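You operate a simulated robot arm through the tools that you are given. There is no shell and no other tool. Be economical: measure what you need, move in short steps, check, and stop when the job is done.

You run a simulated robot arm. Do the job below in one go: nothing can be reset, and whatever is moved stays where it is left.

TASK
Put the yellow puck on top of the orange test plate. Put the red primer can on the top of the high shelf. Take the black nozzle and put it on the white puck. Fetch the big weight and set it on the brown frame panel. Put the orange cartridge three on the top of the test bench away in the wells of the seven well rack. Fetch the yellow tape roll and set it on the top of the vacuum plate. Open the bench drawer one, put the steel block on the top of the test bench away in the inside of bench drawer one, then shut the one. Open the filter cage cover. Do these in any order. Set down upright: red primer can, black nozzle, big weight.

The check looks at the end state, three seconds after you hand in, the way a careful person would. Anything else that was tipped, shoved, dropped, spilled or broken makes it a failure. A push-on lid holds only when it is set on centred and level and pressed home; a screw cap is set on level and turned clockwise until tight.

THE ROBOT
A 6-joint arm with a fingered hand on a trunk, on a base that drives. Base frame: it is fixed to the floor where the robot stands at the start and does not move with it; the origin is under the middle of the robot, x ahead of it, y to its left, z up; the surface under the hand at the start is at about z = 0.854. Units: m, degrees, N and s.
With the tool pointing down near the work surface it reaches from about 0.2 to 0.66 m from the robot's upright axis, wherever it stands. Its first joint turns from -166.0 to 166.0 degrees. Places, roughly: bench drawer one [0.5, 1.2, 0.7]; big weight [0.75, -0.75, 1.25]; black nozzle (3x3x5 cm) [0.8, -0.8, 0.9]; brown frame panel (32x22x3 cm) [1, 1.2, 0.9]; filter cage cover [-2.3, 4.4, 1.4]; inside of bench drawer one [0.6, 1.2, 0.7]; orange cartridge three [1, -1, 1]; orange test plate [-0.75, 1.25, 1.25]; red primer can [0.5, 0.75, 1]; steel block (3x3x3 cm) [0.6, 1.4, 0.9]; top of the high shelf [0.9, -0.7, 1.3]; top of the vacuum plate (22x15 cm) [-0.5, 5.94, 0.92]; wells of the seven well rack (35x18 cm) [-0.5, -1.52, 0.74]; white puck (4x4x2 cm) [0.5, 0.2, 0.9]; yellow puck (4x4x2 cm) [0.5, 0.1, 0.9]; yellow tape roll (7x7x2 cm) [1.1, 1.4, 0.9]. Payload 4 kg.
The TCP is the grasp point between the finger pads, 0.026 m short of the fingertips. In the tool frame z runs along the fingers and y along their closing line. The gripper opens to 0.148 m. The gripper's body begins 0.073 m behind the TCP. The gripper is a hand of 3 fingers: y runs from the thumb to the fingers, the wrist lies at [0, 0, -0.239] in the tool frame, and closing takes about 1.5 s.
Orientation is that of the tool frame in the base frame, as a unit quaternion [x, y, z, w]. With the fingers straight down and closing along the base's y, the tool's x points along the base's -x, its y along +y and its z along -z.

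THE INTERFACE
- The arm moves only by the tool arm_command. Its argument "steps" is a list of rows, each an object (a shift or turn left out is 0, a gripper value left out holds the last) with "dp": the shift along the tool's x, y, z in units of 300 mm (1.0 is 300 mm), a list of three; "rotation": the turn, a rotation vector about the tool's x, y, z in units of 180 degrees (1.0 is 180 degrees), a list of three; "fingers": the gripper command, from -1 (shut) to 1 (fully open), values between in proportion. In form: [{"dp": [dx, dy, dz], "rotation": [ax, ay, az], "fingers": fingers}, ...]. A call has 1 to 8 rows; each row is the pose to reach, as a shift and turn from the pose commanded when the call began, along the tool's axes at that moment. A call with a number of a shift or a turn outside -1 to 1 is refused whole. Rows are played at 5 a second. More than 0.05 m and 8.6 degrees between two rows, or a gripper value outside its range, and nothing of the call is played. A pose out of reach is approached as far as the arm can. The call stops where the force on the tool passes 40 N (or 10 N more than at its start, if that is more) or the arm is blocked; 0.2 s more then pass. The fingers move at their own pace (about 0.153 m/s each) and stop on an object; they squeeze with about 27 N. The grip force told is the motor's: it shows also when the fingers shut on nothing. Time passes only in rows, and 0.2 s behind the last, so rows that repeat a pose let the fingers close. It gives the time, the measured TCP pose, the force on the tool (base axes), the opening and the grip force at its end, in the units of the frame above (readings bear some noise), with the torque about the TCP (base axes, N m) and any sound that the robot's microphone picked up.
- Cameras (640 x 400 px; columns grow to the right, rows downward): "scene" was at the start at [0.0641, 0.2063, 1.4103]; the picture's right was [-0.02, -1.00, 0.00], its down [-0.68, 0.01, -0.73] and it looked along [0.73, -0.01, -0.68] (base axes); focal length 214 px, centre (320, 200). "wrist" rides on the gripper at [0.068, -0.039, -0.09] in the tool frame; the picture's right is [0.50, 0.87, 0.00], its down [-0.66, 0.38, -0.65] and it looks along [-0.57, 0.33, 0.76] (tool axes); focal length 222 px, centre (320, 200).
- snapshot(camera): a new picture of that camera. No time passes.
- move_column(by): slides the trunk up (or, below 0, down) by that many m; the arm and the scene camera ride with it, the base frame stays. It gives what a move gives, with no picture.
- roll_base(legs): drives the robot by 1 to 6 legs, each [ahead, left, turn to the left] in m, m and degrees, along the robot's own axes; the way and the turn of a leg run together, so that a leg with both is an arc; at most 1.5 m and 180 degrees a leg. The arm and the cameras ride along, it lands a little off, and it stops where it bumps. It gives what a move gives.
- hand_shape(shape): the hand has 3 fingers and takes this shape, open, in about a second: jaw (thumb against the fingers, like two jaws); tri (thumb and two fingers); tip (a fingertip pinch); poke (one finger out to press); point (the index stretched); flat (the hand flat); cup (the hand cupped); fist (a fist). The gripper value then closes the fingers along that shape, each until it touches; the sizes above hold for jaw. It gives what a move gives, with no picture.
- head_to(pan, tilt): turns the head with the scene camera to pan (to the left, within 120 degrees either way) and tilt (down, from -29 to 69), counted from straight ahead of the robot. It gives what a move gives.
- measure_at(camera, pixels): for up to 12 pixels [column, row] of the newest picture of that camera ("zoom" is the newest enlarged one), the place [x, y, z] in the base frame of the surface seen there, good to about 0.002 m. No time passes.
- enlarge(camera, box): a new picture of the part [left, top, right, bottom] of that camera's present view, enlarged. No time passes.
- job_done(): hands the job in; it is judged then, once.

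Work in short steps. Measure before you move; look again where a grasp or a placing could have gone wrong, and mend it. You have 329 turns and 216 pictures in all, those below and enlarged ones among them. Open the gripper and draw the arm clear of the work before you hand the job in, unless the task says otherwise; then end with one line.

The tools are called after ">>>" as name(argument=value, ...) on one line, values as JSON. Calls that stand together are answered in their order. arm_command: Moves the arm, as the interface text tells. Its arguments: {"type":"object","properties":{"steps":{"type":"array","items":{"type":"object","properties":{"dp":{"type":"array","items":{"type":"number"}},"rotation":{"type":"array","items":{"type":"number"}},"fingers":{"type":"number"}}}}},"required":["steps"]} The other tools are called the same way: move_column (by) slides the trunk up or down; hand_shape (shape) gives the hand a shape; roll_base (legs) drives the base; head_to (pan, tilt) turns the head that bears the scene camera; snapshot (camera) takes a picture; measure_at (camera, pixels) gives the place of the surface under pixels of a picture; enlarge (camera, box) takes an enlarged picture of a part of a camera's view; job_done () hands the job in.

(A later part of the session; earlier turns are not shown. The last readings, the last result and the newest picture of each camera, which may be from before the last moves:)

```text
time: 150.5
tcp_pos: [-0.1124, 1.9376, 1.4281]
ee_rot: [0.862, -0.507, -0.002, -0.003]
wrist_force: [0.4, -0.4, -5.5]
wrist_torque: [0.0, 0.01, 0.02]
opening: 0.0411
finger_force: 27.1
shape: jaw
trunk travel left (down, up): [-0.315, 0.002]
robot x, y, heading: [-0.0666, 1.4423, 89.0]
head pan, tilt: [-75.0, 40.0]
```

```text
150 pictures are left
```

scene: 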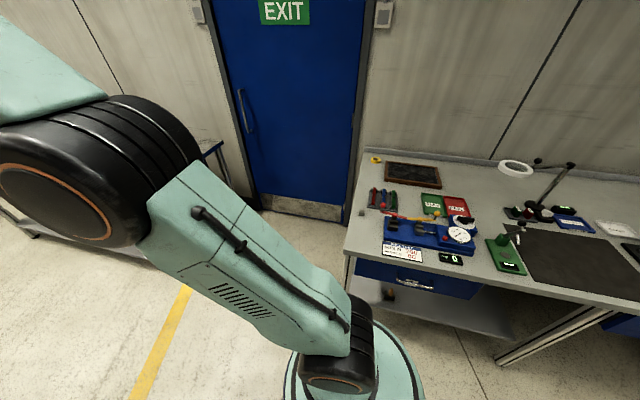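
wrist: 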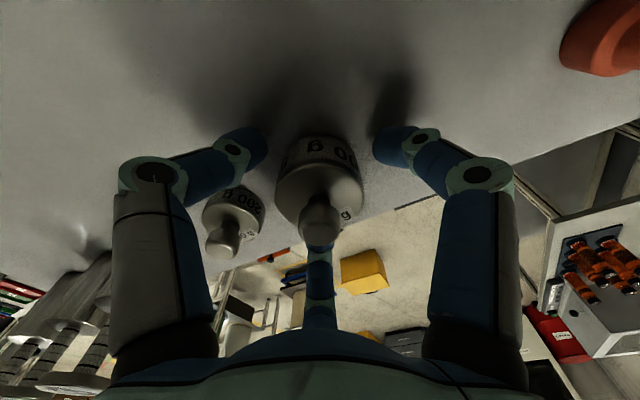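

>>> enlarge(camera="scene", box=[340, 140, 480, 230])

>>> measure_at(camera="zoom", pixels=[[210, 105], [440, 130], [465, 205], [200, 185], [320, 155], [330, 195], [160, 90], [60, 320], [140, 250], [270, 290]])

```text
4.44 times, centred on (410, 185) of scene
```

zoom: 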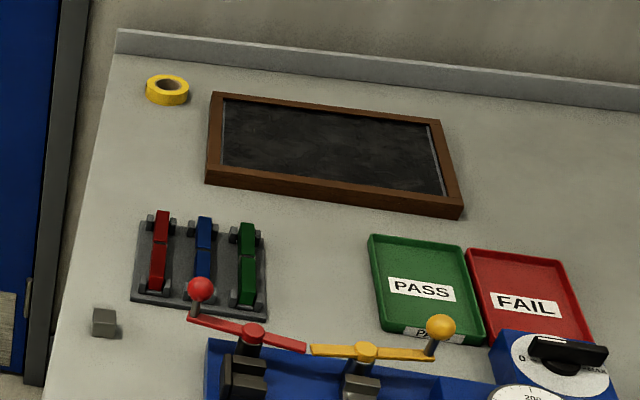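

```text
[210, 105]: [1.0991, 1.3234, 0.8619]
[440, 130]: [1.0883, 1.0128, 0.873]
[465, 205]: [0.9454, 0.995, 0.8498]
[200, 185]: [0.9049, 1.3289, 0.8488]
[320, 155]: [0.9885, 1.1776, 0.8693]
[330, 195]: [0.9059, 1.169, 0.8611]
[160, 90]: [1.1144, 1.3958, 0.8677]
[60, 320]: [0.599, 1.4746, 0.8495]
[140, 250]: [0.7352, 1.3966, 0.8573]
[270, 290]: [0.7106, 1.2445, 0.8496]
```

Panel: x 0.905–1.11, y 1.0–1.32, inner surface z 0.869. Go to the bench's left end, turned to face it (−90°).

>>> roll_base(legs=[[0.48, 0, 0], [0, 0, -179.2], [0, 0.95, 0]])

>>> head_to(pan=-5, tilt=45)

>>> snapshot(camera="scene")

```text
time: 168.8
tcp_pos: [0.9526, 1.467, 1.428]
ee_rot: [0.488, 0.873, -0.003, 0.002]
wrist_force: [-0.6, -0.1, -4.7]
wrist_torque: [0.02, 0.02, 0.0]
opening: 0.0409
finger_force: 27.1
shape: jaw
trunk travel left (down, up): [-0.315, 0.002]
robot x, y, heading: [0.8819, 1.9603, -88.4]
head pan, tilt: [-75.0, 40.0]
```

```text
time: 170.2
tcp_pos: [0.9519, 1.4661, 1.427]
ee_rot: [0.488, 0.873, -0.003, 0.002]
wrist_force: [-0.6, 0.4, -4.3]
wrist_torque: [0.0, 0.0, 0.0]
opening: 0.0408
finger_force: 26.9
shape: jaw
trunk travel left (down, up): [-0.315, 0.002]
robot x, y, heading: [0.8817, 1.96, -88.4]
head pan, tilt: [-5.0, 45.0]
```

```text
148 pictures are left
```

scene: 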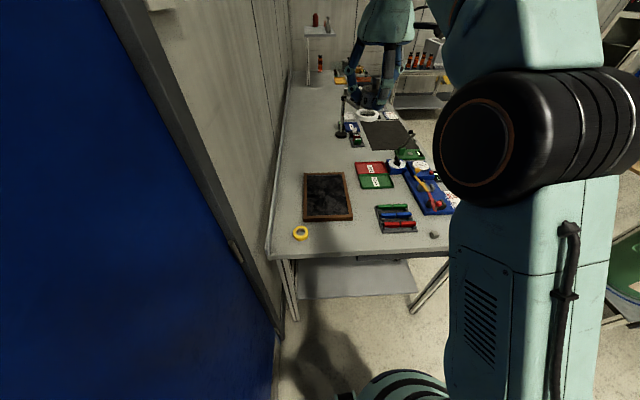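

>>> roll_base(legs=[[0.12, 0.03, -1.5]])

>>> move_column(by=-0.2)

>>> enlarge(camera="scene", box=[260, 80, 460, 260])

```text
time: 171.5
tcp_pos: [0.9704, 1.3461, 1.4288]
ee_rot: [0.5, 0.866, -0.004, 0.002]
wrist_force: [0.4, 0.1, -4.6]
wrist_torque: [0.03, 0.01, 0.01]
opening: 0.0408
finger_force: 27.4
shape: jaw
trunk travel left (down, up): [-0.315, 0.002]
robot x, y, heading: [0.9139, 1.8356, -89.7]
head pan, tilt: [-5.0, 45.0]
```

```text
time: 173.7
tcp_pos: [0.9714, 1.3416, 1.1572]
ee_rot: [0.499, 0.865, 0.052, -0.03]
wrist_force: [-1.6, 0.4, -4.2]
wrist_torque: [0.02, -0.02, -0.02]
opening: 0.0408
finger_force: 26.9
shape: jaw
trunk travel left (down, up): [-0.115, 0.202]
robot x, y, heading: [0.918, 1.8363, -90.0]
head pan, tilt: [-5.0, 45.0]
```

```text
2.22 times, centred on (360, 170) of scene
```

zoom: 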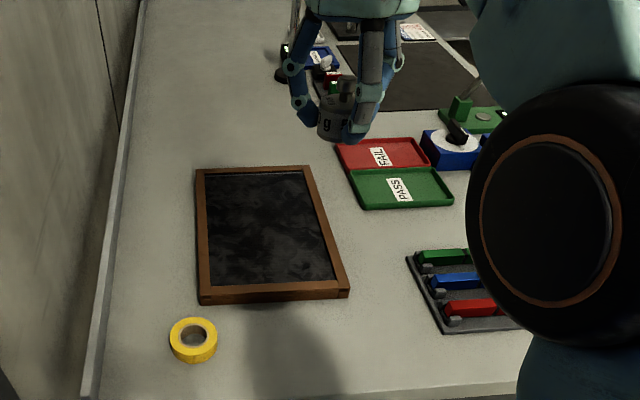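

The hand tilted slightly during the trunk move; check with a null move.

>>> arm_command(steps=[{"dp": [0, 0, 0]}, {"dp": [0, 0, 0]}])

```text
time: 174.2
tcp_pos: [0.971, 1.3407, 1.1557]
ee_rot: [0.499, 0.865, 0.052, -0.03]
wrist_force: [-0.3, 0.3, -5.3]
wrist_torque: [0.0, 0.01, -0.02]
opening: 0.0407
finger_force: 26.7
shape: jaw
trunk travel left (down, up): [-0.115, 0.202]
robot x, y, heading: [0.9129, 1.8386, -90.0]
head pan, tilt: [-5.0, 45.0]
```

It is tilted by 7°; I rotate it back to vertical.

>>> arm_command(steps=[{"rotation": [0.0095, -0.0165, 0]}, {"rotation": [0.0191, -0.0331, 0]}, {"rotation": [0.0191, -0.0331, 0]}])

```text
time: 175.1
tcp_pos: [0.9694, 1.3403, 1.1569]
ee_rot: [0.501, 0.866, 0.0, 0.001]
wrist_force: [0.5, 0.3, -4.5]
wrist_torque: [0.03, 0.0, 0.01]
opening: 0.041
finger_force: 27.0
shape: jaw
trunk travel left (down, up): [-0.115, 0.202]
robot x, y, heading: [0.913, 1.8403, -90.1]
head pan, tilt: [-5.0, 45.0]
```

>>> arm_command(steps=[{"dp": [-0.12, -0.05, 0.08]}, {"dp": [-0.22, -0.09, 0.18]}, {"dp": [-0.315, -0.122, 0.28]}, {"dp": [-0.315, -0.122, 0.42]}, {"dp": [-0.315, -0.122, 0.56]}, {"dp": [-0.315, -0.122, 0.68]}, {"dp": [-0.315, -0.122, 0.77]}, {"dp": [-0.315, -0.122, 0.77]}])

>>> enlarge(camera="scene", box=[290, 140, 410, 240])

```text
time: 176.8
tcp_pos: [0.9851, 1.241, 0.9231]
ee_rot: [0.5, 0.866, 0.0, 0.001]
wrist_force: [-0.5, -0.3, -5.4]
wrist_torque: [0.03, 0.02, 0.03]
opening: 0.0411
finger_force: 27.1
shape: jaw
trunk travel left (down, up): [-0.115, 0.202]
robot x, y, heading: [0.9168, 1.8379, -89.8]
head pan, tilt: [-5.0, 45.0]
```

```text
4.00 times, centred on (350, 190) of scene
```

zoom: 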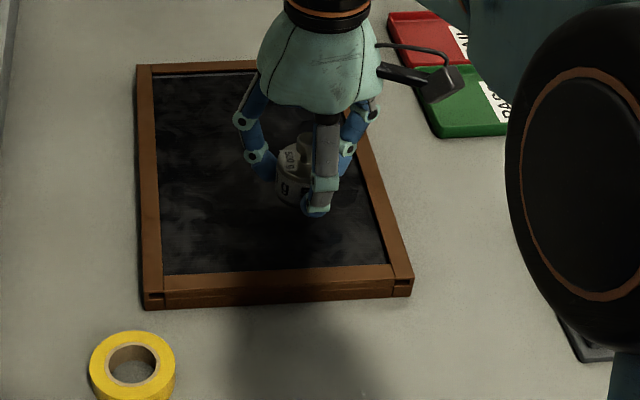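

>>> arm_command(steps=[{"dp": [0, 0, 0.03]}, {"dp": [0, 0, 0.055]}, {"dp": [0, 0, 0.068]}, {"dp": [0, 0, 0.068]}])

>>> arm_command(steps=[{"dp": [0, 0, 0.004]}, {"dp": [0, 0, 0.008]}, {"dp": [0, 0, 0.008]}])

```text
time: 177.8
tcp_pos: [0.9875, 1.2402, 0.9065]
ee_rot: [0.5, 0.866, 0.001, 0.0]
wrist_force: [-0.6, 0.5, -5.3]
wrist_torque: [0.03, 0.03, 0.01]
opening: 0.0409
finger_force: 26.4
shape: jaw
trunk travel left (down, up): [-0.115, 0.202]
robot x, y, heading: [0.9186, 1.8368, -89.6]
head pan, tilt: [-5.0, 45.0]
```

```text
time: 178.7
tcp_pos: [0.9879, 1.24, 0.9033]
ee_rot: [0.5, 0.866, 0.001, 0.0]
wrist_force: [-0.2, 0.1, -5.5]
wrist_torque: [-0.01, -0.03, 0.01]
opening: 0.0408
finger_force: 27.2
shape: jaw
trunk travel left (down, up): [-0.115, 0.202]
robot x, y, heading: [0.9175, 1.839, -89.9]
head pan, tilt: [-5.0, 45.0]
```

>>> arm_command(steps=[{"dp": [0, 0, 0.004]}, {"dp": [0, 0, 0.008]}, {"dp": [0, 0, 0.008]}])

```text
time: 179.4
tcp_pos: [0.9869, 1.241, 0.9006]
ee_rot: [0.5, 0.866, 0.0, 0.0]
wrist_force: [0.8, 0.3, -3.5]
wrist_torque: [-0.02, -0.01, 0.0]
opening: 0.0411
finger_force: 26.3
shape: jaw
trunk travel left (down, up): [-0.115, 0.202]
robot x, y, heading: [0.9153, 1.8407, -90.2]
head pan, tilt: [-5.0, 45.0]
```

Touching begins (−3.5 N). Open and lift away.

>>> arm_command(steps=[{"dp": [0, 0, 0.003], "fingers": -0.3}, {"dp": [0, 0, 0.003], "fingers": 0.0}, {"dp": [0, 0, 0.003], "fingers": 0.0}, {"dp": [0, 0, -0.1]}, {"dp": [0, 0, -0.22]}, {"dp": [0, 0, -0.34]}, {"dp": [0, 0, -0.4]}])

>>> enlarge(camera="scene", box=[280, 140, 400, 240])

```text
time: 181.1
tcp_pos: [0.9873, 1.241, 1.0214]
ee_rot: [0.5, 0.866, 0.0, 0.001]
wrist_force: [0.1, -0.5, 0.2]
wrist_torque: [0.04, 0.01, 0.0]
opening: 0.0735
finger_force: 0.1
shape: jaw
trunk travel left (down, up): [-0.115, 0.202]
robot x, y, heading: [0.9144, 1.837, -90.0]
head pan, tilt: [-5.0, 45.0]
```

```text
4.00 times, centred on (340, 190) of scene
```

zoom: 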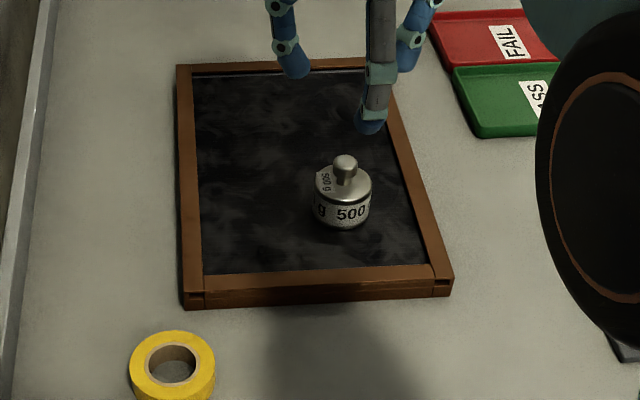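

Weight placed upright. Now the tape roll at zoom (173,370): measure it.

>>> enlarge(camera="scene", box=[270, 205, 350, 255])

>>> measure_at(camera="zoom", pixels=[[200, 205], [340, 205], [265, 150], [265, 250], [265, 200], [265, 285], [185, 215], [350, 215], [265, 178]])

```text
8.00 times, centred on (310, 230) of scene
```

zoom: 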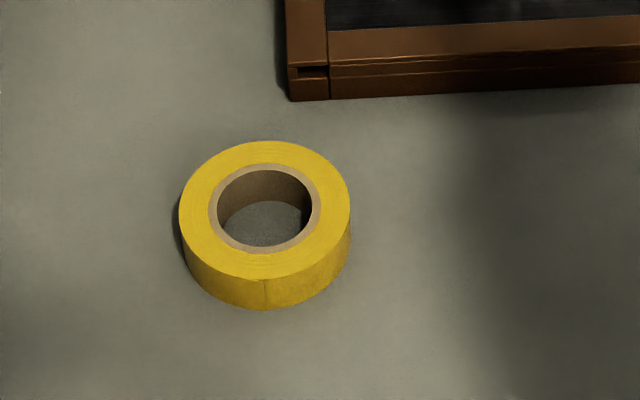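

```text
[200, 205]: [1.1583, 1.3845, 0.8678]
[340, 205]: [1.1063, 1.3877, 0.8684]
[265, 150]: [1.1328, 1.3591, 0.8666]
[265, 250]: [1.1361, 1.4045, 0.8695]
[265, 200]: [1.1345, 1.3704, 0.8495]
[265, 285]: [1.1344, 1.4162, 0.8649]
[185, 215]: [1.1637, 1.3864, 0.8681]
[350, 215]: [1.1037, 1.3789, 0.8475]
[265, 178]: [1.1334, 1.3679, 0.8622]
```

>>> snapshot(camera="scene")

>>> measure_at(camera="scene", pixels=[[270, 240], [275, 235], [278, 230], [283, 230], [265, 240], [340, 230]])

```text
143 pictures are left
```

scene: 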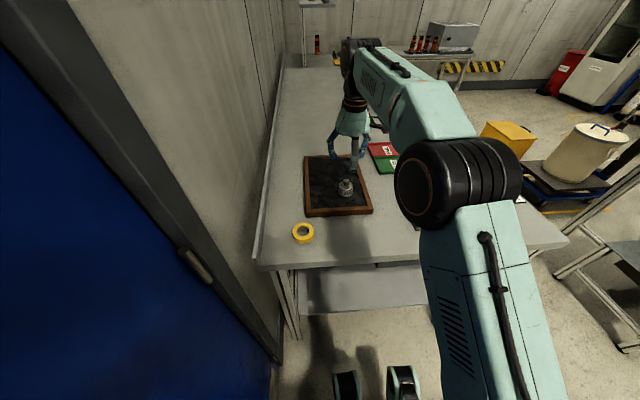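

```text
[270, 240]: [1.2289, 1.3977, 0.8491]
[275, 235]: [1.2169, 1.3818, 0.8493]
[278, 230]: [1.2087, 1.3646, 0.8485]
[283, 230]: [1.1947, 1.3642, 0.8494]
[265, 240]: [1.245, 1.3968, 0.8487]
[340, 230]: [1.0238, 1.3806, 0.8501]
```

Ample room. Move above the tape roll (1.134,1.386) with opening 0.1.

>>> arm_command(steps=[{"dp": [0.04, 0.15, 0], "fingers": 0.35}, {"dp": [0.08, 0.3, 0], "fingers": 0.35}, {"dp": [0.12, 0.44, 0]}, {"dp": [0.15, 0.57, 0.05]}, {"dp": [0.174, 0.666, 0.13]}, {"dp": [0.174, 0.666, 0.24]}, {"dp": [0.174, 0.666, 0.3]}, {"dp": [0.174, 0.666, 0.3]}])

>>> snapshot(camera="wrist")

```text
time: 182.8
tcp_pos: [1.1327, 1.3846, 0.9312]
ee_rot: [0.501, 0.866, 0.0, 0.0]
wrist_force: [-1.1, -0.5, 0.3]
wrist_torque: [0.02, -0.02, -0.02]
opening: 0.0995
finger_force: 0.0
shape: jaw
trunk travel left (down, up): [-0.115, 0.202]
robot x, y, heading: [0.916, 1.8365, -90.0]
head pan, tilt: [-5.0, 45.0]
```

```text
142 pictures are left
```

wrist: 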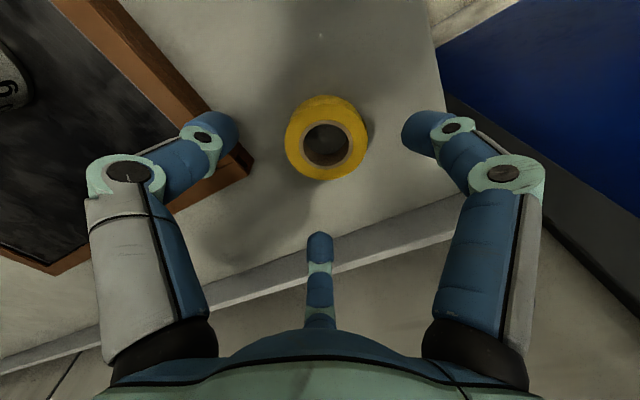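

>>> arm_command(steps=[{"dp": [0, 0.01, 0.06]}, {"dp": [0, 0.01, 0.12]}, {"dp": [0, 0.01, 0.173]}, {"dp": [0, 0.01, 0.173]}])

>>> arm_command(steps=[{"fingers": -1}, {"fingers": -1}, {"fingers": -1}, {"fingers": -1}, {"fingers": -1}, {"fingers": -1}, {"fingers": -1}])

>>> snapshot(camera="wrist")

```text
time: 183.8
tcp_pos: [1.1361, 1.387, 0.8799]
ee_rot: [0.5, 0.866, 0.001, 0.001]
wrist_force: [0.9, -0.6, 0.0]
wrist_torque: [0.0, -0.02, -0.02]
opening: 0.0998
finger_force: 0.1
shape: jaw
trunk travel left (down, up): [-0.115, 0.202]
robot x, y, heading: [0.9194, 1.8394, -90.1]
head pan, tilt: [-5.0, 45.0]
```

```text
time: 185.4
tcp_pos: [1.1358, 1.3854, 0.8799]
ee_rot: [0.5, 0.866, 0.001, 0.0]
wrist_force: [-0.4, 0.3, 0.4]
wrist_torque: [-0.01, 0.02, 0.0]
opening: 0.0544
finger_force: 27.6
shape: jaw
trunk travel left (down, up): [-0.115, 0.202]
robot x, y, heading: [0.9177, 1.837, -89.8]
head pan, tilt: [-5.0, 45.0]
```

```text
141 pictures are left
```

wrist: 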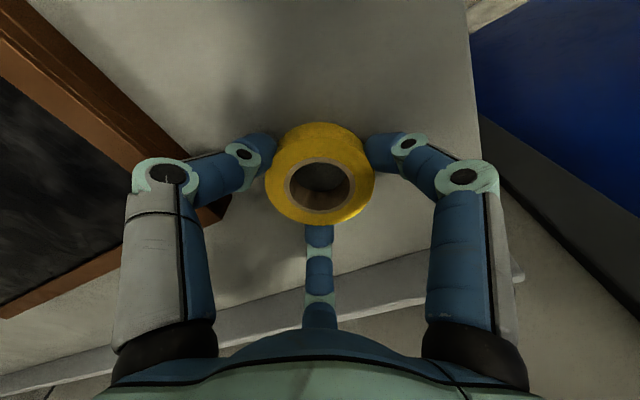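

Gripped. Lift.

>>> arm_command(steps=[{"dp": [0, 0, -0.1]}, {"dp": [0, 0, -0.23]}, {"dp": [0, 0, -0.36]}, {"dp": [0, 0, -0.49]}, {"dp": [0, 0, -0.62]}, {"dp": [0, 0, -0.75]}, {"dp": [0, 0, -0.8]}])

>>> head_to(pan=-110, tilt=15)

>>> snapshot(camera="scene")

```text
time: 187.1
tcp_pos: [1.1358, 1.3893, 1.1182]
ee_rot: [0.501, 0.866, 0.001, 0.001]
wrist_force: [0.1, -0.1, -0.2]
wrist_torque: [-0.02, 0.0, 0.02]
opening: 0.0542
finger_force: 26.9
shape: jaw
trunk travel left (down, up): [-0.115, 0.202]
robot x, y, heading: [0.9141, 1.8393, -89.9]
head pan, tilt: [-5.0, 45.0]
```

```text
time: 188.9
tcp_pos: [1.1356, 1.3891, 1.1187]
ee_rot: [0.5, 0.866, 0.0, 0.0]
wrist_force: [-0.1, 0.3, -0.1]
wrist_torque: [-0.01, -0.03, -0.02]
opening: 0.0543
finger_force: 27.1
shape: jaw
trunk travel left (down, up): [-0.115, 0.202]
robot x, y, heading: [0.9167, 1.8389, -90.2]
head pan, tilt: [-110.0, 15.0]
```

```text
140 pictures are left
```

scene: 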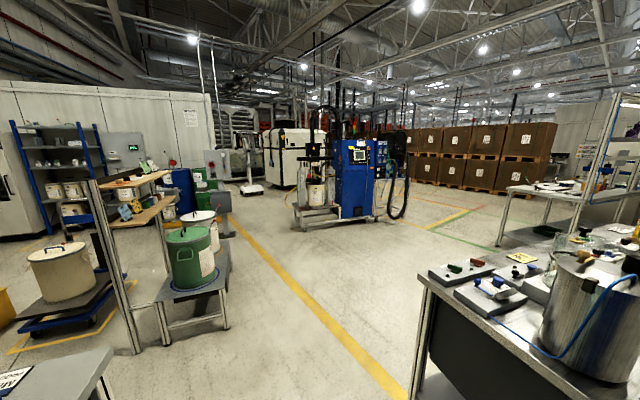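

Drive out into the aisle, turn to face +y, and look ahead for the vacuum plate table.

>>> roll_base(legs=[[-0.22, 0, 0], [0, -1.3, 0], [0, 0, 180]])

>>> head_to(pan=0, tilt=15)

>>> snapshot(camera="scene")

```text
time: 209.2
tcp_pos: [-0.611, 2.516, 1.118]
ee_rot: [0.856, -0.516, 0.0, 0.0]
wrist_force: [-0.1, 0.2, -0.5]
wrist_torque: [0.02, -0.01, 0.0]
opening: 0.054
finger_force: 26.2
shape: jaw
trunk travel left (down, up): [-0.115, 0.202]
robot x, y, heading: [-0.411, 2.0596, 87.9]
head pan, tilt: [-110.0, 15.0]
```

```text
time: 211.1
tcp_pos: [-0.6109, 2.5147, 1.1194]
ee_rot: [0.857, -0.516, 0.0, 0.0]
wrist_force: [-0.8, 0.1, -0.6]
wrist_torque: [-0.03, 0.0, 0.01]
opening: 0.0537
finger_force: 26.9
shape: jaw
trunk travel left (down, up): [-0.115, 0.202]
robot x, y, heading: [-0.4058, 2.0576, 87.6]
head pan, tilt: [0.0, 15.0]
```

```text
139 pictures are left
```

scene: 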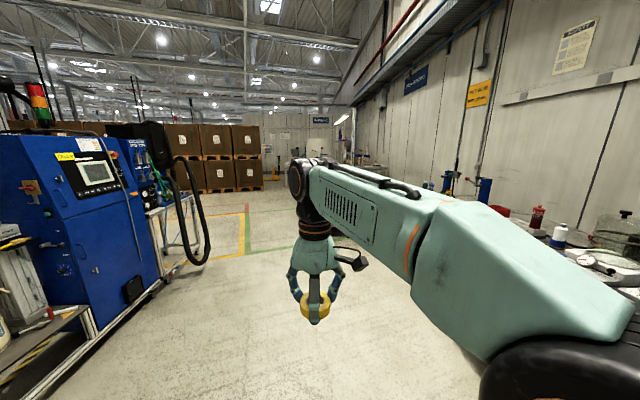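

>>> roll_base(legs=[[1.2, 0, 2.2]])

>>> head_to(pan=-10, tilt=20)

>>> snapshot(camera="scene")

```text
time: 217.1
tcp_pos: [-0.625, 3.6918, 1.1185]
ee_rot: [0.871, -0.492, 0.0, 0.0]
wrist_force: [0.0, 0.4, -0.5]
wrist_torque: [0.01, 0.0, -0.05]
opening: 0.0539
finger_force: 26.8
shape: jaw
trunk travel left (down, up): [-0.115, 0.202]
robot x, y, heading: [-0.4011, 3.2492, 90.9]
head pan, tilt: [0.0, 15.0]
```

```text
time: 217.9
tcp_pos: [-0.6257, 3.6919, 1.1194]
ee_rot: [0.87, -0.493, 0.0, 0.0]
wrist_force: [-0.6, -0.4, -0.9]
wrist_torque: [0.01, 0.01, 0.0]
opening: 0.0539
finger_force: 26.8
shape: jaw
trunk travel left (down, up): [-0.115, 0.202]
robot x, y, heading: [-0.3964, 3.2527, 90.9]
head pan, tilt: [-10.0, 20.0]
```

```text
138 pictures are left
```

scene: 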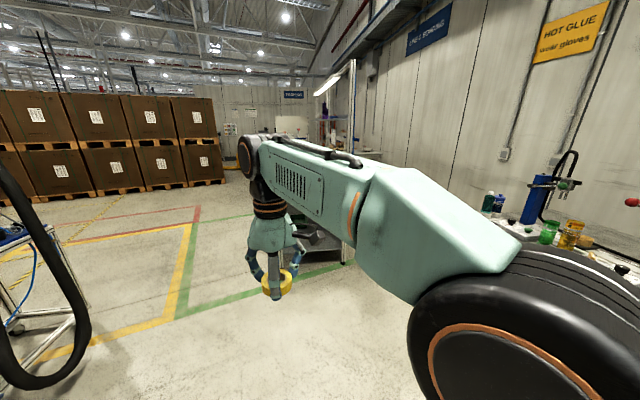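

>>> roll_base(legs=[[0, 0, -35]])

>>> head_to(pan=30, tilt=15)

>>> snapshot(camera="scene")

```text
time: 219.9
tcp_pos: [-0.3331, 3.7426, 1.119]
ee_rot: [-0.685, 0.729, 0.0, 0.001]
wrist_force: [-0.2, 0.4, -0.3]
wrist_torque: [-0.01, -0.02, 0.0]
opening: 0.0535
finger_force: 27.2
shape: jaw
trunk travel left (down, up): [-0.115, 0.202]
robot x, y, heading: [-0.3999, 3.2475, 56.8]
head pan, tilt: [-10.0, 20.0]
```

```text
time: 221.0
tcp_pos: [-0.3319, 3.7425, 1.118]
ee_rot: [-0.685, 0.729, 0.001, 0.0]
wrist_force: [0.2, 0.9, -0.2]
wrist_torque: [0.02, -0.02, -0.01]
opening: 0.0538
finger_force: 26.7
shape: jaw
trunk travel left (down, up): [-0.115, 0.202]
robot x, y, heading: [-0.3994, 3.2454, 56.6]
head pan, tilt: [30.0, 15.0]
```

```text
137 pictures are left
```

scene: 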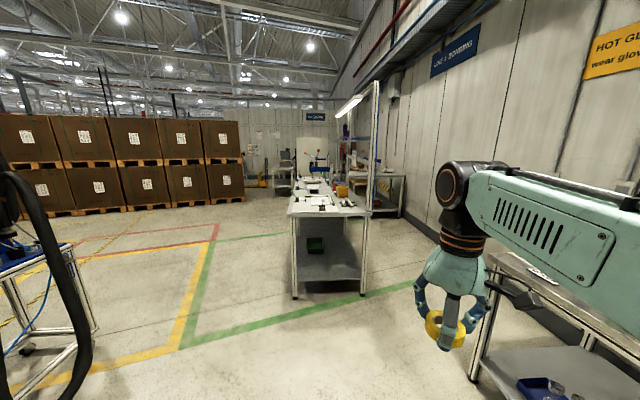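

>>> enlarge(camera="scene", box=[270, 130, 410, 230])

>>> measure_at(camera="zoom", pixels=[[80, 345], [375, 340], [180, 270], [300, 300], [200, 200], [250, 240], [330, 240], [130, 225], [350, 330], [110, 290]])

```text
4.00 times, centred on (340, 180) of scene
```

zoom: 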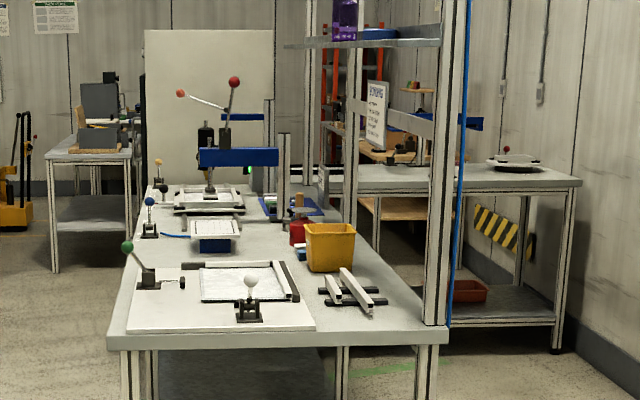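

```text
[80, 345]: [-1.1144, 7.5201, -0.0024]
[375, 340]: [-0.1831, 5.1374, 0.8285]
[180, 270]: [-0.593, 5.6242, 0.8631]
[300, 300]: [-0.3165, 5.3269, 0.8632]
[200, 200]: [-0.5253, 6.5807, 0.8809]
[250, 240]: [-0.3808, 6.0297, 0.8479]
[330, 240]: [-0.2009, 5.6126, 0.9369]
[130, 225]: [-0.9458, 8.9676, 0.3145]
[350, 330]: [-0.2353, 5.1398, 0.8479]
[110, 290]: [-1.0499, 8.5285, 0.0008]
```

>>> measure_at(camera="scene", pixels=[[95, 325], [70, 245], [20, 280], [85, 280], [80, 300]])

>>> measure_at(camera="zoom", pixels=[[215, 225], [215, 235], [195, 228], [235, 228], [215, 248], [150, 230], [208, 160], [120, 325]])

```text
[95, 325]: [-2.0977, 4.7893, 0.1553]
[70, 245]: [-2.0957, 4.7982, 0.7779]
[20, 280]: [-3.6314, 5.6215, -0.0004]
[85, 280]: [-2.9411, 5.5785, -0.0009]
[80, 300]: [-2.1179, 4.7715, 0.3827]
```

```text
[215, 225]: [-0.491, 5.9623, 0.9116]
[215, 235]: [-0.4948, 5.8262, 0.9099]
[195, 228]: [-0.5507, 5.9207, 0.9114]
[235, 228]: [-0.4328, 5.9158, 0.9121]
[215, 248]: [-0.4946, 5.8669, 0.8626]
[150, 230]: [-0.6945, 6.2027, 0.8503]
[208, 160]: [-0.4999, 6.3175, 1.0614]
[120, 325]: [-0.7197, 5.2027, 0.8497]
```

Vacuum plate top ≈ (−0.49, 5.93, 0.912). Drive to the table's left side.

>>> roll_base(legs=[[0, 0, 33.4], [1.2, 0, 0], [0, 0.75, 0], [1.4, 0, 0]])

>>> roll_base(legs=[[0, 0, -90]])

>>> head_to(pan=5, tilt=40)

>>> snapshot(camera="scene")

```text
time: 241.8
tcp_pos: [-1.2679, 6.3115, 1.1194]
ee_rot: [0.854, -0.52, 0.0, 0.001]
wrist_force: [0.0, -0.4, -0.1]
wrist_torque: [0.05, 0.0, -0.01]
opening: 0.0537
finger_force: 27.2
shape: jaw
trunk travel left (down, up): [-0.115, 0.202]
robot x, y, heading: [-1.0709, 5.8519, 87.5]
head pan, tilt: [30.0, 15.0]
```

```text
time: 246.0
tcp_pos: [-0.611, 6.0522, 1.1194]
ee_rot: [-0.239, 0.971, 0.0, 0.001]
wrist_force: [0.1, -0.2, -0.4]
wrist_torque: [-0.01, -0.03, 0.0]
opening: 0.0535
finger_force: 26.9
shape: jaw
trunk travel left (down, up): [-0.115, 0.202]
robot x, y, heading: [-1.0694, 5.8552, -2.3]
head pan, tilt: [30.0, 15.0]
```

```text
time: 246.9
tcp_pos: [-0.6113, 6.0528, 1.1191]
ee_rot: [-0.239, 0.971, 0.0, 0.001]
wrist_force: [0.3, -0.2, -0.8]
wrist_torque: [-0.03, -0.03, 0.03]
opening: 0.0536
finger_force: 26.9
shape: jaw
trunk travel left (down, up): [-0.115, 0.202]
robot x, y, heading: [-1.0696, 5.8483, -2.4]
head pan, tilt: [5.0, 40.0]
```

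```text
135 pictures are left
```

scene: 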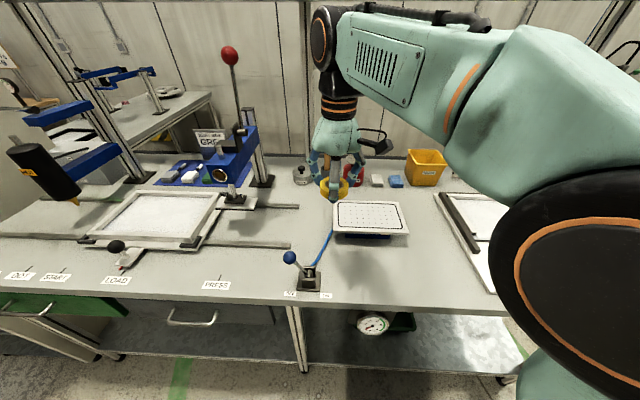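

>>> enlarge(camera="scene", box=[300, 170, 430, 250])

>>> measure_at(camera="zoom", pixels=[[180, 160], [475, 165], [510, 290], [170, 280], [340, 220], [100, 110]])

```text
4.92 times, centred on (365, 210) of scene
```

zoom: 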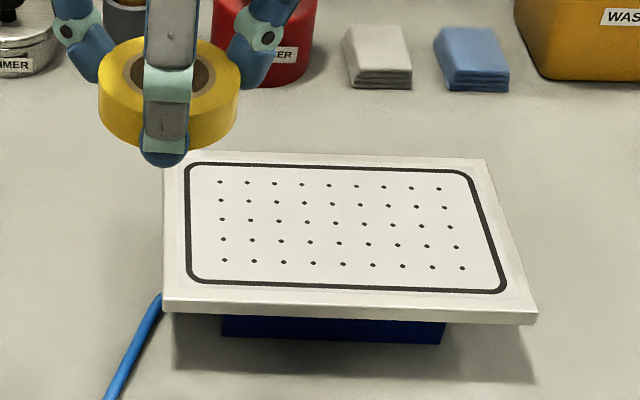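

```text
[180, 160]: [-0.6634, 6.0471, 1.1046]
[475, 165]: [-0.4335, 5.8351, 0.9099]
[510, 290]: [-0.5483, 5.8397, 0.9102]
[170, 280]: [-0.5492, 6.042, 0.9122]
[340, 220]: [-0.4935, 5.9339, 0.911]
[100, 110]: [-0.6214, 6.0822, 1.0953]
```

>>> arm_command(steps=[{"dp": [-0.05, -0.15, 0]}, {"dp": [-0.1, -0.3, 0]}, {"dp": [-0.14, -0.44, 0.05]}, {"dp": [-0.164, -0.53, 0.14]}, {"dp": [-0.164, -0.53, 0.28]}, {"dp": [-0.164, -0.53, 0.42]}, {"dp": [-0.164, -0.53, 0.53]}, {"dp": [-0.164, -0.53, 0.53]}])

>>> enlarge(camera="scene", box=[300, 170, 430, 250])

```text
time: 248.7
tcp_pos: [-0.492, 5.9357, 0.9585]
ee_rot: [-0.239, 0.971, 0.0, 0.001]
wrist_force: [0.2, -0.2, -0.1]
wrist_torque: [0.0, -0.02, -0.03]
opening: 0.0534
finger_force: 27.3
shape: jaw
trunk travel left (down, up): [-0.115, 0.202]
robot x, y, heading: [-1.0696, 5.8491, -2.2]
head pan, tilt: [5.0, 40.0]
```

```text
4.92 times, centred on (365, 210) of scene
```

zoom: 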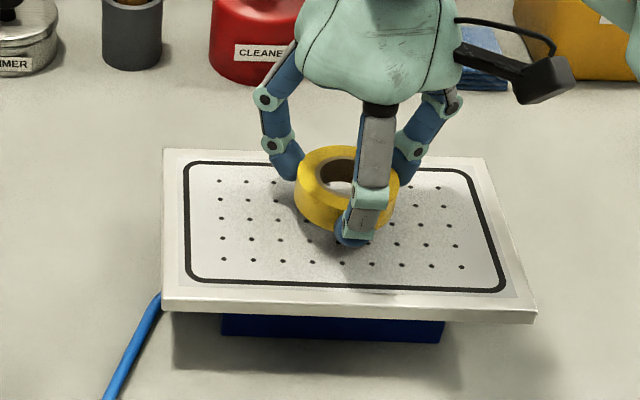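

>>> arm_command(steps=[{"dp": [0, 0, 0.03]}, {"dp": [0, 0, 0.053]}, {"dp": [0, 0, 0.053]}])

>>> enlarge(camera="scene", box=[340, 180, 410, 230])

```text
time: 249.5
tcp_pos: [-0.4921, 5.9359, 0.9432]
ee_rot: [-0.239, 0.971, 0.001, -0.001]
wrist_force: [-0.2, 0.0, -0.1]
wrist_torque: [0.01, -0.03, 0.01]
opening: 0.0533
finger_force: 27.2
shape: jaw
trunk travel left (down, up): [-0.115, 0.202]
robot x, y, heading: [-1.0706, 5.8492, -2.2]
head pan, tilt: [5.0, 40.0]
```

```text
8.00 times, centred on (375, 205) of scene
```

zoom: 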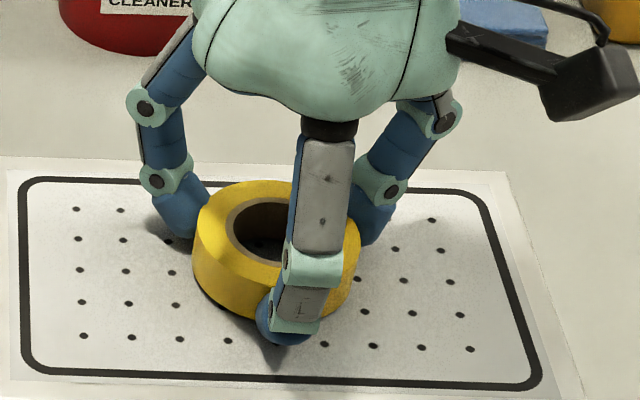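

Near contact; 1–2 mm more, release and lift.

>>> arm_command(steps=[{"dp": [0, 0, 0.005]}, {"dp": [0, 0, 0.007]}, {"dp": [0, 0, 0.007]}])

>>> arm_command(steps=[{"fingers": 0.0}, {"fingers": 0.3}, {"fingers": 0.3}, {"dp": [0, 0, -0.1]}, {"dp": [0, 0, -0.25]}, {"dp": [0, 0, -0.4]}, {"dp": [0, 0, -0.55]}, {"dp": [0, 0, -0.7]}])

>>> snapshot(camera="scene")

```text
time: 250.3
tcp_pos: [-0.4939, 5.9355, 0.9425]
ee_rot: [-0.239, 0.971, 0.001, 0.002]
wrist_force: [0.0, 0.3, -0.2]
wrist_torque: [0.01, 0.0, 0.01]
opening: 0.0539
finger_force: 26.7
shape: jaw
trunk travel left (down, up): [-0.115, 0.202]
robot x, y, heading: [-1.0728, 5.8469, -2.4]
head pan, tilt: [5.0, 40.0]
```

```text
time: 252.1
tcp_pos: [-0.5172, 5.9304, 1.1412]
ee_rot: [-0.239, 0.971, 0.0, 0.001]
wrist_force: [-0.7, 1.0, 0.2]
wrist_torque: [0.01, -0.05, -0.01]
opening: 0.0959
finger_force: 0.1
shape: jaw
out of reach, approached as far as the arm can: row 8
trunk travel left (down, up): [-0.115, 0.202]
robot x, y, heading: [-1.0689, 5.8526, -2.2]
head pan, tilt: [5.0, 40.0]
```

```text
131 pictures are left
```

scene: 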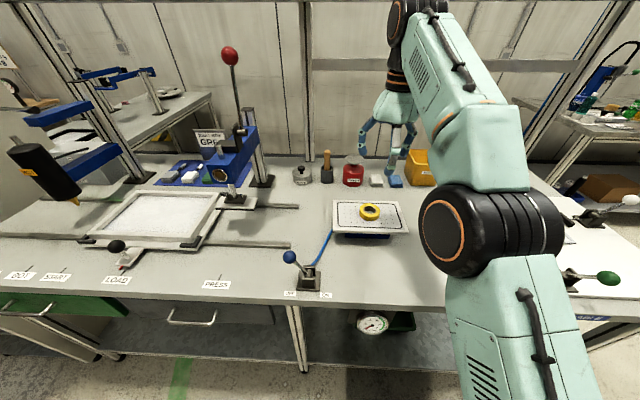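

Tape roll placed. Now find the filter cage: back off and turn toward (−2.3, 4.4).

>>> roll_base(legs=[[-0.3, 0, 0], [0, 0, -120]])

>>> head_to(pan=10, tilt=10)

>>> snapshot(camera="scene")

```text
time: 259.1
tcp_pos: [-1.5838, 5.3471, 1.1405]
ee_rot: [0.725, 0.688, 0.0, 0.0]
wrist_force: [-0.2, 0.5, -0.4]
wrist_torque: [0.01, -0.04, 0.02]
opening: 0.096
finger_force: 0.0
shape: jaw
trunk travel left (down, up): [-0.115, 0.202]
robot x, y, heading: [-1.3662, 5.8641, -123.0]
head pan, tilt: [5.0, 40.0]
```

```text
time: 260.1
tcp_pos: [-1.5831, 5.3452, 1.139]
ee_rot: [0.726, 0.688, -0.001, 0.001]
wrist_force: [0.3, -0.4, -0.2]
wrist_torque: [-0.01, -0.04, -0.01]
opening: 0.0957
finger_force: 0.0
shape: jaw
trunk travel left (down, up): [-0.115, 0.202]
robot x, y, heading: [-1.3666, 5.8646, -122.8]
head pan, tilt: [10.0, 10.0]
```

```text
130 pictures are left
```

scene: 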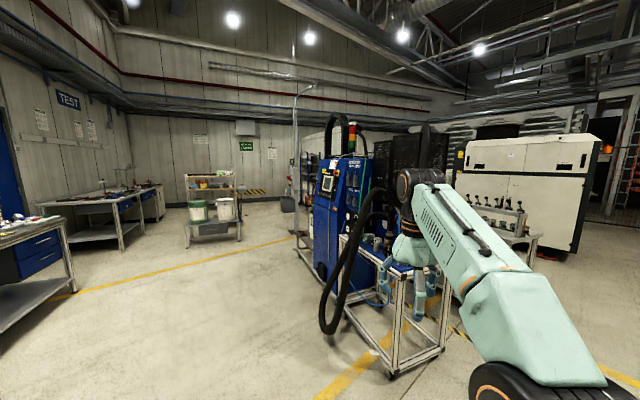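

>>> enlarge(camera="scene", box=[300, 140, 420, 215])

>>> enlarge(camera="scene", box=[310, 200, 470, 320])

```text
5.33 times, centred on (360, 178) of scene
```

zoom: 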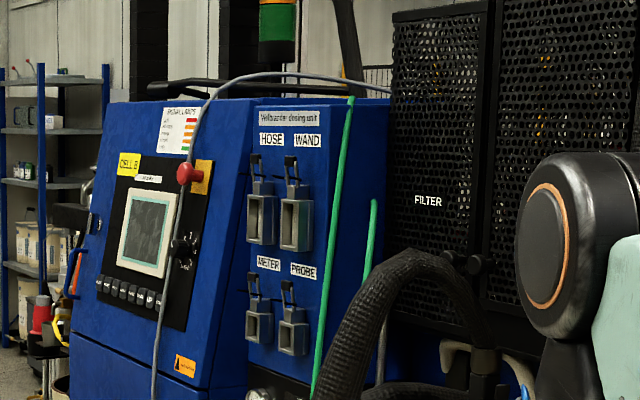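

```text
3.33 times, centred on (390, 260) of scene
```

zoom: 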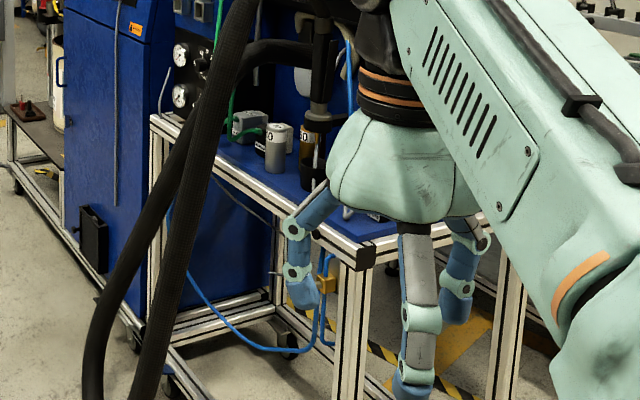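

The perforated "FILTER" cage is behind the arm. Turn the robot right so the arm leaves the view.

>>> measure_at(camera="scene", pixels=[[380, 150], [375, 180], [410, 150], [395, 165], [440, 150], [350, 240], [395, 300], [440, 340], [395, 370]])

>>> roll_base(legs=[[0, 0, -35]])

>>> head_to(pan=35, tilt=10)

>>> snapshot(camera="scene")

>>> enlarge(camera="scene", box=[290, 110, 450, 240])

```text
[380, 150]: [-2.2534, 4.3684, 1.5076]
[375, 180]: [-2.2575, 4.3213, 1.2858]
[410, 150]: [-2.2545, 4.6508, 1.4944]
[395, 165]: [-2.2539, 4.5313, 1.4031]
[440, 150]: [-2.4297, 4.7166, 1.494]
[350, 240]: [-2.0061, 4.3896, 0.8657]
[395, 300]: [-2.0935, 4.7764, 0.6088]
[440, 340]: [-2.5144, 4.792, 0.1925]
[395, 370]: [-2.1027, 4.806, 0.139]
```

```text
time: 262.1
tcp_pos: [-1.8388, 5.5589, 1.1388]
ee_rot: [0.898, 0.44, -0.001, 0.001]
wrist_force: [0.1, 0.4, -0.2]
wrist_torque: [0.02, 0.0, -0.03]
opening: 0.096
finger_force: 0.1
shape: jaw
trunk travel left (down, up): [-0.115, 0.202]
robot x, y, heading: [-1.3696, 5.8617, -157.6]
head pan, tilt: [10.0, 10.0]
```

```text
time: 263.0
tcp_pos: [-1.8394, 5.559, 1.1391]
ee_rot: [0.898, 0.441, -0.001, 0.001]
wrist_force: [-0.9, 0.5, -0.7]
wrist_torque: [-0.02, 0.03, -0.01]
opening: 0.0959
finger_force: 0.1
shape: jaw
trunk travel left (down, up): [-0.115, 0.202]
robot x, y, heading: [-1.3686, 5.8661, -157.6]
head pan, tilt: [35.0, 10.0]
```

```text
127 pictures are left
```

scene: 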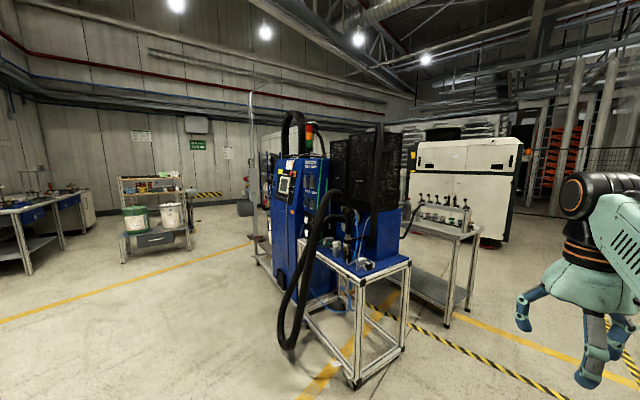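

```text
3.08 times, centred on (370, 175) of scene
```

zoom: 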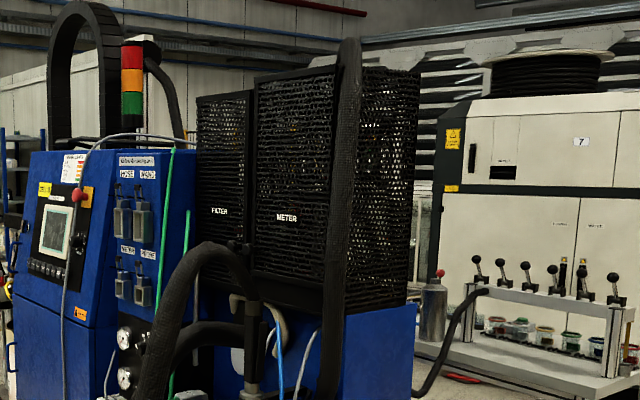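

>>> measure_at(camera="scene", pixels=[[355, 285], [409, 262], [304, 240], [350, 383], [405, 345], [290, 340], [283, 350], [325, 265], [345, 262], [330, 200], [318, 150]])

>>> roll_base(legs=[[0, 0, 90], [0.9, 0.25, 0]])

>>> head_to(pan=-70, tilt=15)

>>> snapshot(camera="scene")

```text
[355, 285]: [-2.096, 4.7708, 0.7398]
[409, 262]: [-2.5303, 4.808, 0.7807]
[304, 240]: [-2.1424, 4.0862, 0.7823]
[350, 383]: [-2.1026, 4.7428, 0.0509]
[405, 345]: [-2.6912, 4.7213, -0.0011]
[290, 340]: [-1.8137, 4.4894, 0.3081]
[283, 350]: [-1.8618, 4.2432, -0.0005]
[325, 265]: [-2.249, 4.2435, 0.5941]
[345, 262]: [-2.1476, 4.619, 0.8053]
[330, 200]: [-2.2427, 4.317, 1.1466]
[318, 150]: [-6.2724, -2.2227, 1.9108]
```

```text
time: 270.5
tcp_pos: [-0.6483, 4.8395, 1.136]
ee_rot: [0.32, 0.947, 0.001, 0.0]
wrist_force: [-0.6, -0.2, 0.6]
wrist_torque: [-0.01, 0.01, 0.01]
opening: 0.0957
finger_force: 0.0
shape: jaw
trunk travel left (down, up): [-0.115, 0.202]
robot x, y, heading: [-0.9505, 5.3072, -67.2]
head pan, tilt: [35.0, 10.0]
stopped in leg 2: the robot was blocked; the commanded pose is now the measured one
```

```text
time: 272.3
tcp_pos: [-0.6454, 4.8374, 1.1352]
ee_rot: [0.321, 0.947, 0.002, -0.002]
wrist_force: [0.0, -0.5, 0.5]
wrist_torque: [-0.02, 0.03, 0.0]
opening: 0.0958
finger_force: 0.0
shape: jaw
trunk travel left (down, up): [-0.115, 0.202]
robot x, y, heading: [-0.952, 5.3043, -67.3]
head pan, tilt: [-70.0, 15.0]
```

```text
125 pictures are left
```

scene: 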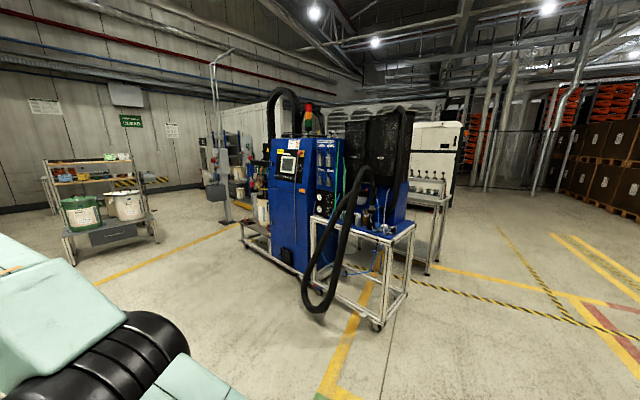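

I mis-turned and touched the table leg area; I back away and turn toward the machine instead, and check the table first.

>>> roll_base(legs=[[0, -0.45, 0]])

>>> head_to(pan=100, tilt=25)

>>> snapshot(camera="scene")

```text
time: 276.8
tcp_pos: [-1.0645, 4.6625, 1.135]
ee_rot: [0.319, 0.948, 0.003, -0.001]
wrist_force: [0.4, 0.2, -0.3]
wrist_torque: [0.01, -0.01, 0.01]
opening: 0.0959
finger_force: 0.1
shape: jaw
trunk travel left (down, up): [-0.115, 0.202]
robot x, y, heading: [-1.3725, 5.1288, -67.1]
head pan, tilt: [-70.0, 15.0]
```

```text
time: 279.4
tcp_pos: [-1.0648, 4.6622, 1.134]
ee_rot: [0.318, 0.948, 0.002, -0.001]
wrist_force: [0.7, 0.2, -0.1]
wrist_torque: [0.0, 0.0, 0.0]
opening: 0.0961
finger_force: 0.1
shape: jaw
trunk travel left (down, up): [-0.115, 0.202]
robot x, y, heading: [-1.3733, 5.1287, -67.1]
head pan, tilt: [100.0, 25.0]
```

```text
124 pictures are left
```

scene: 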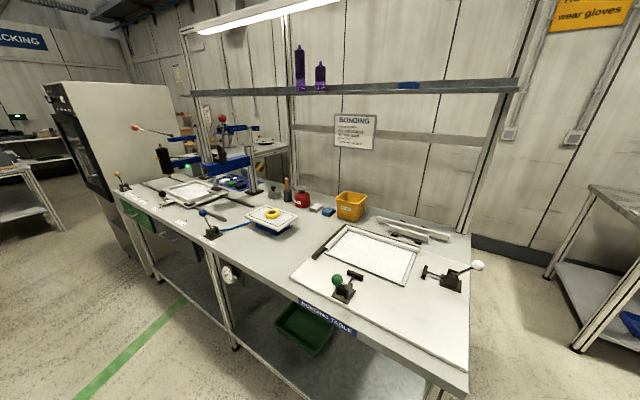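

The table is undisturbed. Turn to face the machine (heading 180).

>>> roll_base(legs=[[0, 0, -112.9], [0, 0.35, 0]])

>>> head_to(pan=5, tilt=10)

>>> snapshot(camera="scene")

```text
time: 287.8
tcp_pos: [-1.9223, 4.6703, 1.1346]
ee_rot: [0.965, 0.264, 0.003, 0.001]
wrist_force: [0.2, -0.2, -0.6]
wrist_torque: [-0.01, 0.02, -0.02]
opening: 0.0961
finger_force: 0.1
shape: jaw
trunk travel left (down, up): [-0.115, 0.202]
robot x, y, heading: [-1.3721, 4.7778, -179.1]
head pan, tilt: [100.0, 25.0]
```

```text
time: 289.5
tcp_pos: [-1.9218, 4.671, 1.1338]
ee_rot: [0.964, 0.264, 0.002, 0.002]
wrist_force: [1.0, 0.0, -0.6]
wrist_torque: [0.0, 0.03, -0.01]
opening: 0.0961
finger_force: 0.1
shape: jaw
trunk travel left (down, up): [-0.115, 0.202]
robot x, y, heading: [-1.3715, 4.7794, -179.2]
head pan, tilt: [5.0, 10.0]
```

```text
123 pictures are left
```

scene: 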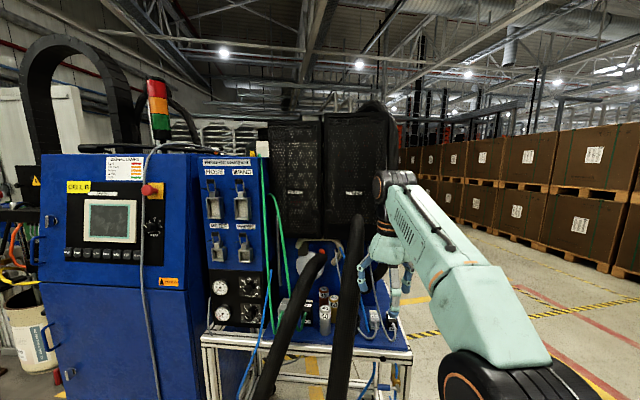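

>>> enlarge(camera="scene", box=[250, 110, 410, 260])

>>> measure_at(camera="zoom", pixels=[[195, 40], [300, 40], [310, 310], [205, 330], [300, 325], [320, 320], [280, 345], [320, 370], [430, 300], [400, 40]])

```text
2.67 times, centred on (330, 185) of scene
```

zoom: 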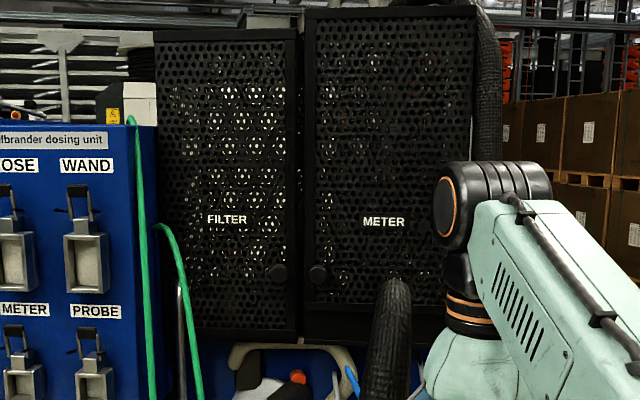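

```text
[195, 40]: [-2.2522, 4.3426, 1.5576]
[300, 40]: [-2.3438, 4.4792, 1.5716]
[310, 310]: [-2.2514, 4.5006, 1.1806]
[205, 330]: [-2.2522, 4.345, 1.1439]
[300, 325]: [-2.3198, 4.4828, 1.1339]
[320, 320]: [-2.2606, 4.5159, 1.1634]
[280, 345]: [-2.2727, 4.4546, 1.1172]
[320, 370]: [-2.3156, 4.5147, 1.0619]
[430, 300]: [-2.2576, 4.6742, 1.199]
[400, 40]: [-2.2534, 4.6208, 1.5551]
```

>>> enlarge(camera="scene", box=[290, 190, 370, 260])

>>> measure_at(camera="zoom", pixels=[[172, 125], [245, 130], [172, 145], [150, 100], [390, 150], [370, 200], [350, 330], [180, 270], [240, 330], [410, 300], [20, 150]])

```text
5.71 times, centred on (330, 225) of scene
```

zoom: 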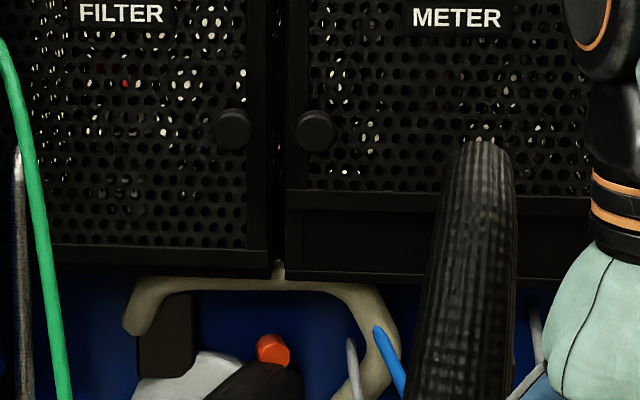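

```text
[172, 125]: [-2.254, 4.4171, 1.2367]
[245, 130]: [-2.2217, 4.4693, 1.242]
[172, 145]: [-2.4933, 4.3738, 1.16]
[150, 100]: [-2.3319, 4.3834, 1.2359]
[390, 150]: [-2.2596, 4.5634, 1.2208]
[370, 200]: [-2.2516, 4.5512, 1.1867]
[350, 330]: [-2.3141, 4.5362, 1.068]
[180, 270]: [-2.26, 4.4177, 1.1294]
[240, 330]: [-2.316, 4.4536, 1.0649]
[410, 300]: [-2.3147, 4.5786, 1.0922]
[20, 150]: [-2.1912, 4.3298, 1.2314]
```

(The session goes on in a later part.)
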